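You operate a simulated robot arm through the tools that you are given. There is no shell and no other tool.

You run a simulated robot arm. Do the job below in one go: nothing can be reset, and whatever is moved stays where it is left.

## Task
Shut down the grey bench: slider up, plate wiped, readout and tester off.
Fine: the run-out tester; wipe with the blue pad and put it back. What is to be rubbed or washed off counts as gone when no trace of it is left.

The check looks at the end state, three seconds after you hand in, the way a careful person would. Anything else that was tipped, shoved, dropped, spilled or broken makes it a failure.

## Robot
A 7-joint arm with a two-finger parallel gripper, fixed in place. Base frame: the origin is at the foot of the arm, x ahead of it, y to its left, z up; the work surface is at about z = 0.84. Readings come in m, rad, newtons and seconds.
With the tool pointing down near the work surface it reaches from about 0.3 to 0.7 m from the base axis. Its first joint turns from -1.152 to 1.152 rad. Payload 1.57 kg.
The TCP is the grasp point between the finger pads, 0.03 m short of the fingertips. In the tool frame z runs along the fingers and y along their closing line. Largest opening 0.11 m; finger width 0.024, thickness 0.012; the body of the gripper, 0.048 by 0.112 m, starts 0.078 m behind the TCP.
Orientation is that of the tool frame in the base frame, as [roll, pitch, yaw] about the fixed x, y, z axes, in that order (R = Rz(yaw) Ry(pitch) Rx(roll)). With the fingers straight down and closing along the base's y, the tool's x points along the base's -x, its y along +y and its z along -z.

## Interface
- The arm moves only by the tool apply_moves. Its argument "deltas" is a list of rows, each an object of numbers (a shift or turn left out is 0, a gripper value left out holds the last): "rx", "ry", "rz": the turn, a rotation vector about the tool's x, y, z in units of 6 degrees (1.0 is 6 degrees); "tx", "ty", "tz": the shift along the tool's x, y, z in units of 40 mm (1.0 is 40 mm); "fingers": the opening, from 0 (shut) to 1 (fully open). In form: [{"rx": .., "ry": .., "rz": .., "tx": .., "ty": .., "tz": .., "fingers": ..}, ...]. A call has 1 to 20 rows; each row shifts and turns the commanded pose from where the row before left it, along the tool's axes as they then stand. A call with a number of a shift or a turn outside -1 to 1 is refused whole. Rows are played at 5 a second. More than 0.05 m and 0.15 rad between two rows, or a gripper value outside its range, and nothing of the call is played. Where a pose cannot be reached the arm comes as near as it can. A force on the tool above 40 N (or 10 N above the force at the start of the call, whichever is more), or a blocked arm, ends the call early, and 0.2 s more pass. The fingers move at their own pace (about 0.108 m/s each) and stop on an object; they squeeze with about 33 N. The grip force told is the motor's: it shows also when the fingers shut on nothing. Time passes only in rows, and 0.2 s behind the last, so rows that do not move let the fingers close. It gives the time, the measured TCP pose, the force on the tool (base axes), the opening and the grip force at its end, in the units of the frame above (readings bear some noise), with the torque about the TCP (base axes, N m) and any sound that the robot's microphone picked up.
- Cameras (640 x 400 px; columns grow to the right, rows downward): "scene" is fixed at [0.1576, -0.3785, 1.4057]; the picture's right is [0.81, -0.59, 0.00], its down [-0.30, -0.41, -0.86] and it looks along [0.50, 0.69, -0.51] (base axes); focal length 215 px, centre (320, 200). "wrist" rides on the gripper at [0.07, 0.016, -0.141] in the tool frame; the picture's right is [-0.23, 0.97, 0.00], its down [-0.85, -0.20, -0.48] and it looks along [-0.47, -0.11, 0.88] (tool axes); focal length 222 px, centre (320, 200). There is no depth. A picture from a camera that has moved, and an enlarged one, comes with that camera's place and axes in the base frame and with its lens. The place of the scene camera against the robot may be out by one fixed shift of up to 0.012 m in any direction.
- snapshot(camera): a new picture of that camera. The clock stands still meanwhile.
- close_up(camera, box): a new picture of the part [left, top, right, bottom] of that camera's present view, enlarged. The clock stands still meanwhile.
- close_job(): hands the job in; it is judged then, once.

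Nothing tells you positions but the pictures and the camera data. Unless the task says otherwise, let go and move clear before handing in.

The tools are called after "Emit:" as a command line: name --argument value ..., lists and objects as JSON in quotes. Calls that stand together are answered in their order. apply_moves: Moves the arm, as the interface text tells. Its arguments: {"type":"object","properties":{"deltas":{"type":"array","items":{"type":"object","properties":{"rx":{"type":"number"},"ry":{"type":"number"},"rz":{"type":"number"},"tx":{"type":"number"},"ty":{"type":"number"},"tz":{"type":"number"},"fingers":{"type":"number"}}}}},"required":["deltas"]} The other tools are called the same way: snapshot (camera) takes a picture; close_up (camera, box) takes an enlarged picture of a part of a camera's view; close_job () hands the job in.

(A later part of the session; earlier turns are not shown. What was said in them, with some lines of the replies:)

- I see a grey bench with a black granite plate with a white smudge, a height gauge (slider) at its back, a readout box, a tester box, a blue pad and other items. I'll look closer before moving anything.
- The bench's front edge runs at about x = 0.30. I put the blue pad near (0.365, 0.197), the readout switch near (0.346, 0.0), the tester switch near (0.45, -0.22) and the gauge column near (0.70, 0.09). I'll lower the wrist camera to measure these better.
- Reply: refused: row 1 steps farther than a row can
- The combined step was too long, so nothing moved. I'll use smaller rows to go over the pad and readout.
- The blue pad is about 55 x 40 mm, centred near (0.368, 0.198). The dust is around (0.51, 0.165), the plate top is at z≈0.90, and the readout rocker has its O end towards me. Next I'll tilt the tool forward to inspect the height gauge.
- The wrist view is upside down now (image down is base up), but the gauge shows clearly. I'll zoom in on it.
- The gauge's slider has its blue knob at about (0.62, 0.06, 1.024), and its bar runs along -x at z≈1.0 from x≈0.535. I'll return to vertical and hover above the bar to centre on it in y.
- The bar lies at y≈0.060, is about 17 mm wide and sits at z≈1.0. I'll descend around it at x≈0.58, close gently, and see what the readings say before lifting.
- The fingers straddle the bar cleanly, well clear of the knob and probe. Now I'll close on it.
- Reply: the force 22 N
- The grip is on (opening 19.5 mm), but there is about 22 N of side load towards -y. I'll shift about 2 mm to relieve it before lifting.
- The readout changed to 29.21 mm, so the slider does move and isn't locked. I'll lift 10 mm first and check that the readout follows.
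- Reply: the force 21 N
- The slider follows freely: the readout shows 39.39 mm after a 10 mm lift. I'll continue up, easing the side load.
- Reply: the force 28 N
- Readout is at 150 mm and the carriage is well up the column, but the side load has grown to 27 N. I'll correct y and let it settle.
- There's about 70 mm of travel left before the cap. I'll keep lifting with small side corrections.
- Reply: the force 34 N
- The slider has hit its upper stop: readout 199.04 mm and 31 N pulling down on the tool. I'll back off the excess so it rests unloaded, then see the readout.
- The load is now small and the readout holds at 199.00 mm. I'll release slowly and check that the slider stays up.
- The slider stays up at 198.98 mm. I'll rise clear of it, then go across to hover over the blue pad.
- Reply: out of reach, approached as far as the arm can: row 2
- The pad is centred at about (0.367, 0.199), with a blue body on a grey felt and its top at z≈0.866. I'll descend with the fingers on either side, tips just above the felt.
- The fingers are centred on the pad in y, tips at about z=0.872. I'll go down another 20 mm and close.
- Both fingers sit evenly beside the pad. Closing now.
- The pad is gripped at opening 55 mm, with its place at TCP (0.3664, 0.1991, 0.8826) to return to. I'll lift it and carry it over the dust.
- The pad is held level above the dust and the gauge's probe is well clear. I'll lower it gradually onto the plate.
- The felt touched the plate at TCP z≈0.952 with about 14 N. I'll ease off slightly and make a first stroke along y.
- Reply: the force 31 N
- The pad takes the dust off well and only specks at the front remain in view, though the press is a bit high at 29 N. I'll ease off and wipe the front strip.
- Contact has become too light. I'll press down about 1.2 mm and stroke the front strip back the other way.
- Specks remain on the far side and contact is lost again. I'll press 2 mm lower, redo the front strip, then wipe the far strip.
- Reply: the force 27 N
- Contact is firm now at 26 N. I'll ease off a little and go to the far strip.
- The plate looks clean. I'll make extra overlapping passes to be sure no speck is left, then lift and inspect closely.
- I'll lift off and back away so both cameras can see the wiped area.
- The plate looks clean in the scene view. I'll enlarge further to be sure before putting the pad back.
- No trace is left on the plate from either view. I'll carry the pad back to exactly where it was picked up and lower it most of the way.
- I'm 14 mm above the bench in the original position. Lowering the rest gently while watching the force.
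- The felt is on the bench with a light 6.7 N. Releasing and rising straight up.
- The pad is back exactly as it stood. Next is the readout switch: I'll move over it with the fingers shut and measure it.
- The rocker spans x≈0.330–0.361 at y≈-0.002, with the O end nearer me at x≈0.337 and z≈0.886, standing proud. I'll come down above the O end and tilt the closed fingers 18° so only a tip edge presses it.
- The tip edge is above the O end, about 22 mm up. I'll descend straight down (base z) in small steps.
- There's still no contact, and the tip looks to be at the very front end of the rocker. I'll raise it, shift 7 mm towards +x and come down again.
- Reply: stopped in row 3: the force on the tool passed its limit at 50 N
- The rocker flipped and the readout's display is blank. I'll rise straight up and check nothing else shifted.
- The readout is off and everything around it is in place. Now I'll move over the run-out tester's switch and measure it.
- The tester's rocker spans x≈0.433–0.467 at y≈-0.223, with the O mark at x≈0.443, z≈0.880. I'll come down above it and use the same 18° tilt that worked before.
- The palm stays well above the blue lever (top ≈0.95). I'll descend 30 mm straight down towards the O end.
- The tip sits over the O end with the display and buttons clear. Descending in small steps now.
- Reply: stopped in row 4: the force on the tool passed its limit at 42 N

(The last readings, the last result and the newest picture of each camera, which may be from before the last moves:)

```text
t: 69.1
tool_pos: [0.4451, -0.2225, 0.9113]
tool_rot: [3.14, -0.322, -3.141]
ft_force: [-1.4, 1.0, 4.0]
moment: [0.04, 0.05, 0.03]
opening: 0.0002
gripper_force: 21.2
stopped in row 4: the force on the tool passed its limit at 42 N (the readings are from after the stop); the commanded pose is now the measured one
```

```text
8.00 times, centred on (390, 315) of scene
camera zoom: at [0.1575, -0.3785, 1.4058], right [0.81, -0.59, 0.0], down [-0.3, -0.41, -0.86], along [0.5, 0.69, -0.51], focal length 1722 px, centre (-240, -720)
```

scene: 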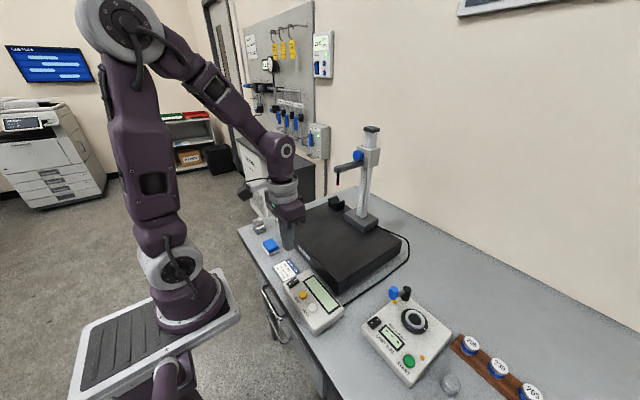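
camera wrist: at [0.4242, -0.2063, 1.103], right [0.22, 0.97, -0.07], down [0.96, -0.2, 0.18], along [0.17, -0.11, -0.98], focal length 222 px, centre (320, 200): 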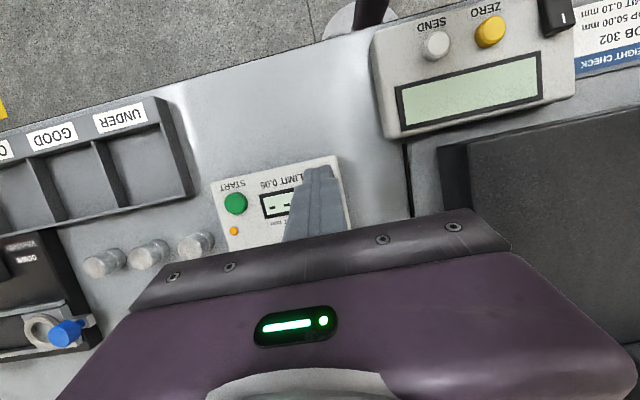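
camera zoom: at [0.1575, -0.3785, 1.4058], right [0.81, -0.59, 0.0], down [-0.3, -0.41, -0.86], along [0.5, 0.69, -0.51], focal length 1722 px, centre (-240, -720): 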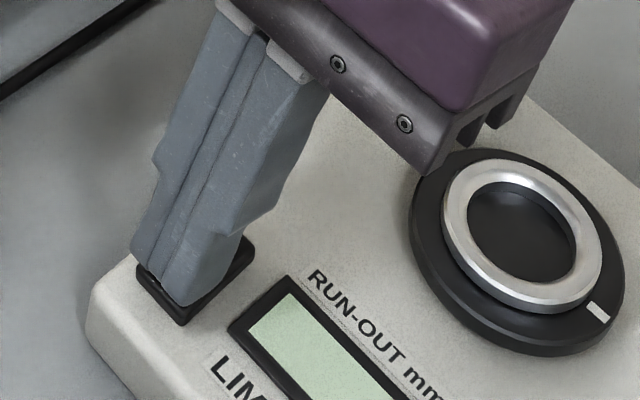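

The tester's rocker flipped and its display went blank. I'll rise straight up, level the tool and inspect everything.

Emit:
apply_moves --deltas '[{"tx": 0.12, "tz": -0.37}, {"tx": 0.3, "tz": -0.92}, {"tx": 0.3, "tz": -0.92}, {"tx": 0.3, "tz": -0.92}, {"ry": -1}, {"ry": -1}, {"ry": -1}, {"tx": 0.5, "tz": -0.8}, {"tx": 0.5, "tz": -0.8}, {"tx": 0.5, "tz": -0.8}, {}]'

Emit:
snapshot --camera "wrist"

Emit:
snapshot --camera "scene"

Emit:
close_up --camera "scene" --box '[350, 275, 470, 395]'

Emit:
close_up --camera "scene" --box '[230, 110, 430, 330]'

```text
t: 71.5
tool_pos: [0.3864, -0.2239, 1.1395]
tool_rot: [3.137, -0.007, 3.14]
ft_force: [0.0, -0.3, 0.4]
moment: [0.02, 0.01, 0.02]
opening: 0.0
gripper_force: 20.7
```

```text
taken
camera wrist: at [0.318, -0.2071, 1.2805], right [0.23, 0.97, 0.0], down [0.86, -0.2, 0.47], along [0.46, -0.11, -0.88], focal length 222 px, centre (320, 200)
```

wrist: 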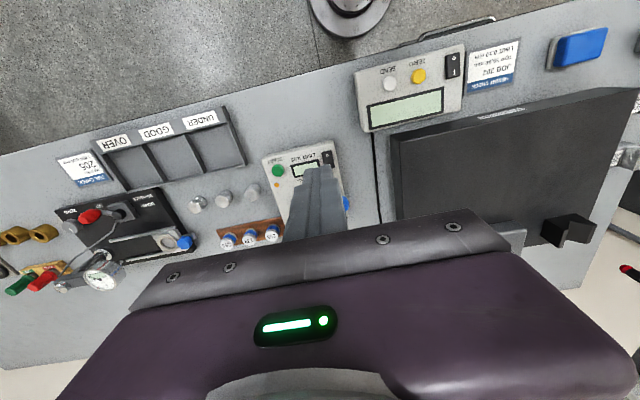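

```text
taken
```

scene: 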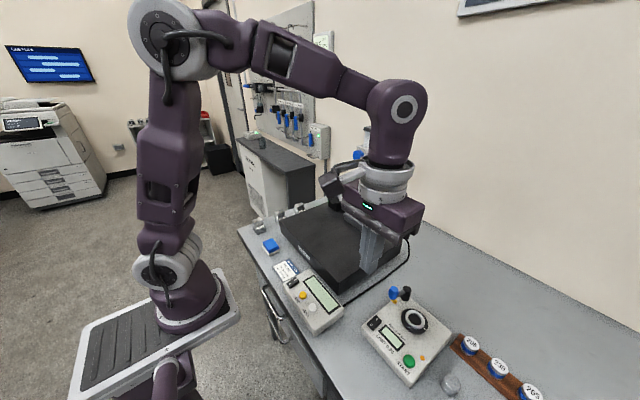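

```text
3.33 times, centred on (410, 335) of scene
camera zoom: at [0.1575, -0.3785, 1.4057], right [0.81, -0.59, 0.0], down [-0.3, -0.41, -0.86], along [0.5, 0.69, -0.51], focal length 717 px, centre (20, -250)
```

zoom: 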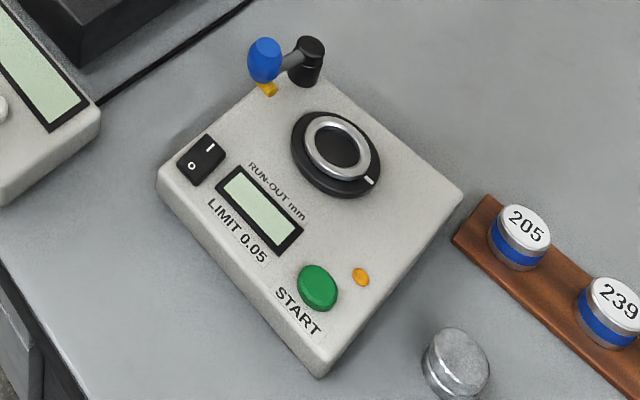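

```text
1.82 times, centred on (330, 220) of scene
camera zoom: at [0.1575, -0.3785, 1.4057], right [0.81, -0.59, 0.0], down [-0.3, -0.41, -0.86], along [0.5, 0.69, -0.51], focal length 391 px, centre (302, 164)
```

zoom: 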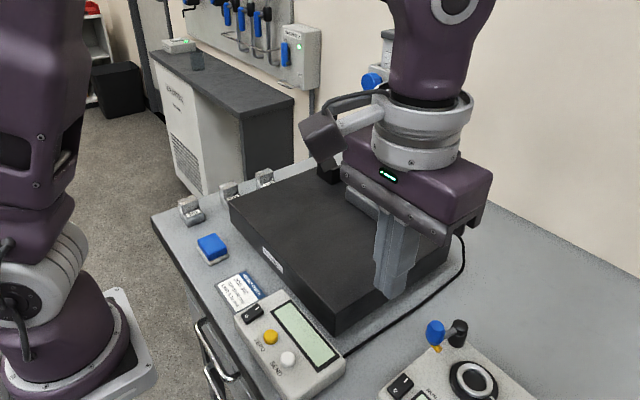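

Both displays are blank with the O sides pressed. I'll move up and clear for a last overall check of the slider, plate and pad.

Emit:
apply_moves --deltas '[{"tx": 0.4, "tz": -0.8}, {"tx": 0.4, "tz": -0.8}, {"tz": -0.8, "ty": 0.5}, {"tz": -0.8, "ty": 0.7}, {"tz": -0.6, "ty": 0.9}, {"ty": 1}, {"ty": 1}, {}, {}]'

Emit:
snapshot --camera "scene"

Emit:
close_up --camera "scene" --box '[230, 110, 430, 250]'

Emit:
close_up --camera "scene" --box '[235, 225, 355, 345]'

Emit:
snapshot --camera "wrist"

```text
t: 73.5
tool_pos: [0.356, -0.0591, 1.2906]
tool_rot: [3.14, -0.006, -3.141]
ft_force: [0.6, -0.1, 0.5]
moment: [0.0, -0.03, -0.03]
opening: 0.0
gripper_force: 21.5
```

```text
taken
```

scene: 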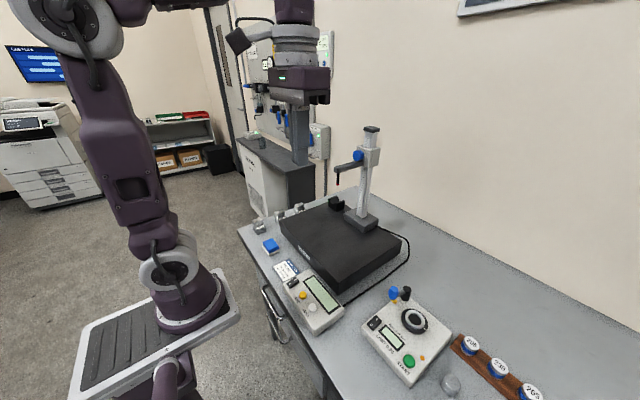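

```text
2.86 times, centred on (330, 180) of scene
camera zoom: at [0.1576, -0.3785, 1.4057], right [0.81, -0.59, 0.0], down [-0.3, -0.41, -0.86], along [0.5, 0.69, -0.51], focal length 615 px, centre (291, 257)
```

zoom: 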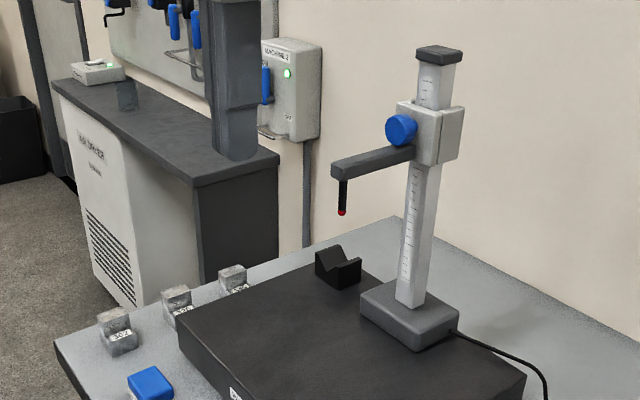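

```text
3.33 times, centred on (295, 285) of scene
camera zoom: at [0.1576, -0.3785, 1.4057], right [0.81, -0.59, 0.0], down [-0.3, -0.41, -0.86], along [0.5, 0.69, -0.51], focal length 717 px, centre (403, -83)
```

zoom: 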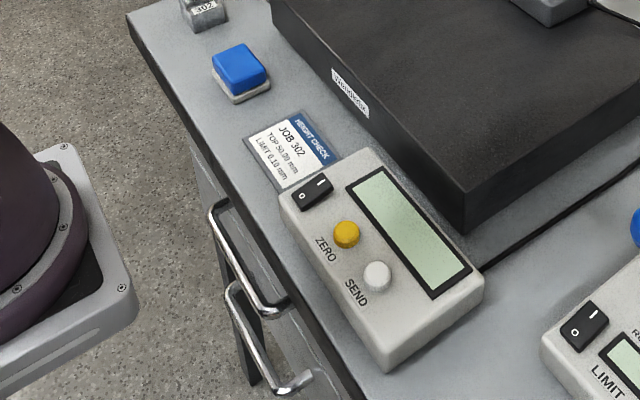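

```text
taken
camera wrist: at [0.2883, -0.0427, 1.4318], right [0.23, 0.97, 0.0], down [0.86, -0.2, 0.47], along [0.46, -0.11, -0.88], focal length 222 px, centre (320, 200)
```

wrist: 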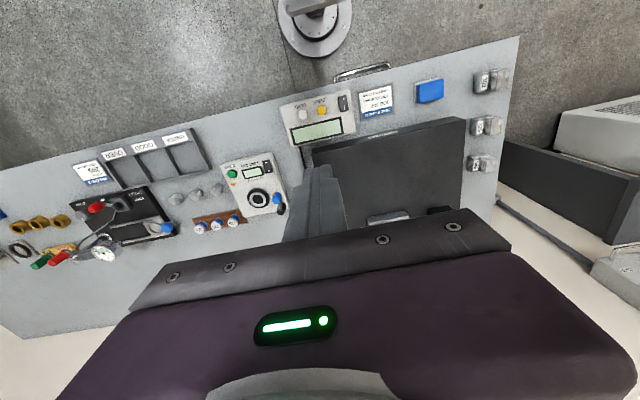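

Everything looks right. One last same-frame comparison of the gauge base and V-block against the first picture.

Emit:
close_up --camera "scene" --box '[320, 120, 420, 240]'

Emit:
close_up --camera "scene" --box '[340, 275, 560, 400]'

```text
3.33 times, centred on (370, 180) of scene
camera zoom: at [0.1576, -0.3785, 1.4057], right [0.81, -0.59, 0.0], down [-0.3, -0.41, -0.86], along [0.5, 0.69, -0.51], focal length 717 px, centre (153, 267)
```

zoom: 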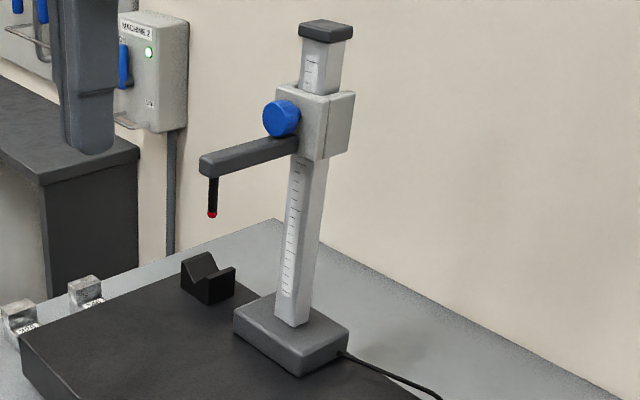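

```text
2.91 times, centred on (450, 338) of scene
camera zoom: at [0.1576, -0.3785, 1.4057], right [0.81, -0.59, 0.0], down [-0.3, -0.41, -0.86], along [0.5, 0.69, -0.51], focal length 626 px, centre (-58, -200)
```

zoom: 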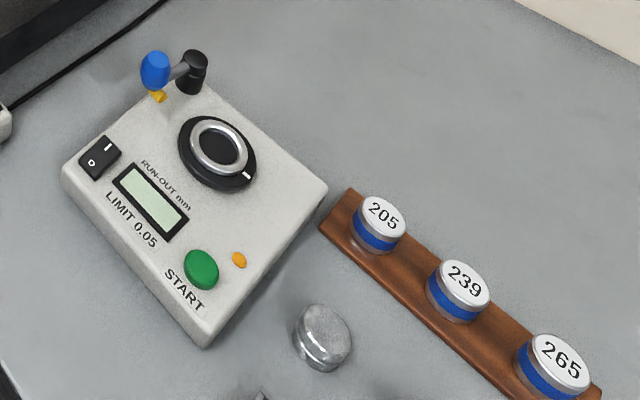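

The gauge base, V-block, tester and masters all match the first pictures. The slider is up at its stop, the plate is clean, the pad is back, both units are off and the arm is clear, so I'm handing in.

Emit:
close_job

```text
The job is handed in.
```

The grey bench is shut down and I've handed the job in; I haven't seen the verdict.

- **Slider:** it is up at its upper stop. The readout showed 198.98 mm after I let go, and it stayed there until I switched the readout off.
- **Plate:** I wiped it with the blue pad, and no trace of the dust showed in close-ups from either camera. The pad is back where it was.
- **Readout and run-out tester:** both rockers are pressed to O and both displays are blank. Each press briefly went over the force limit (50 N and 42 N) as the rocker hit its stop. Neither box shifted.

The gauge base, V-block, tester and numbered masters match the first pictures. The gripper is empty and clear of the bench.
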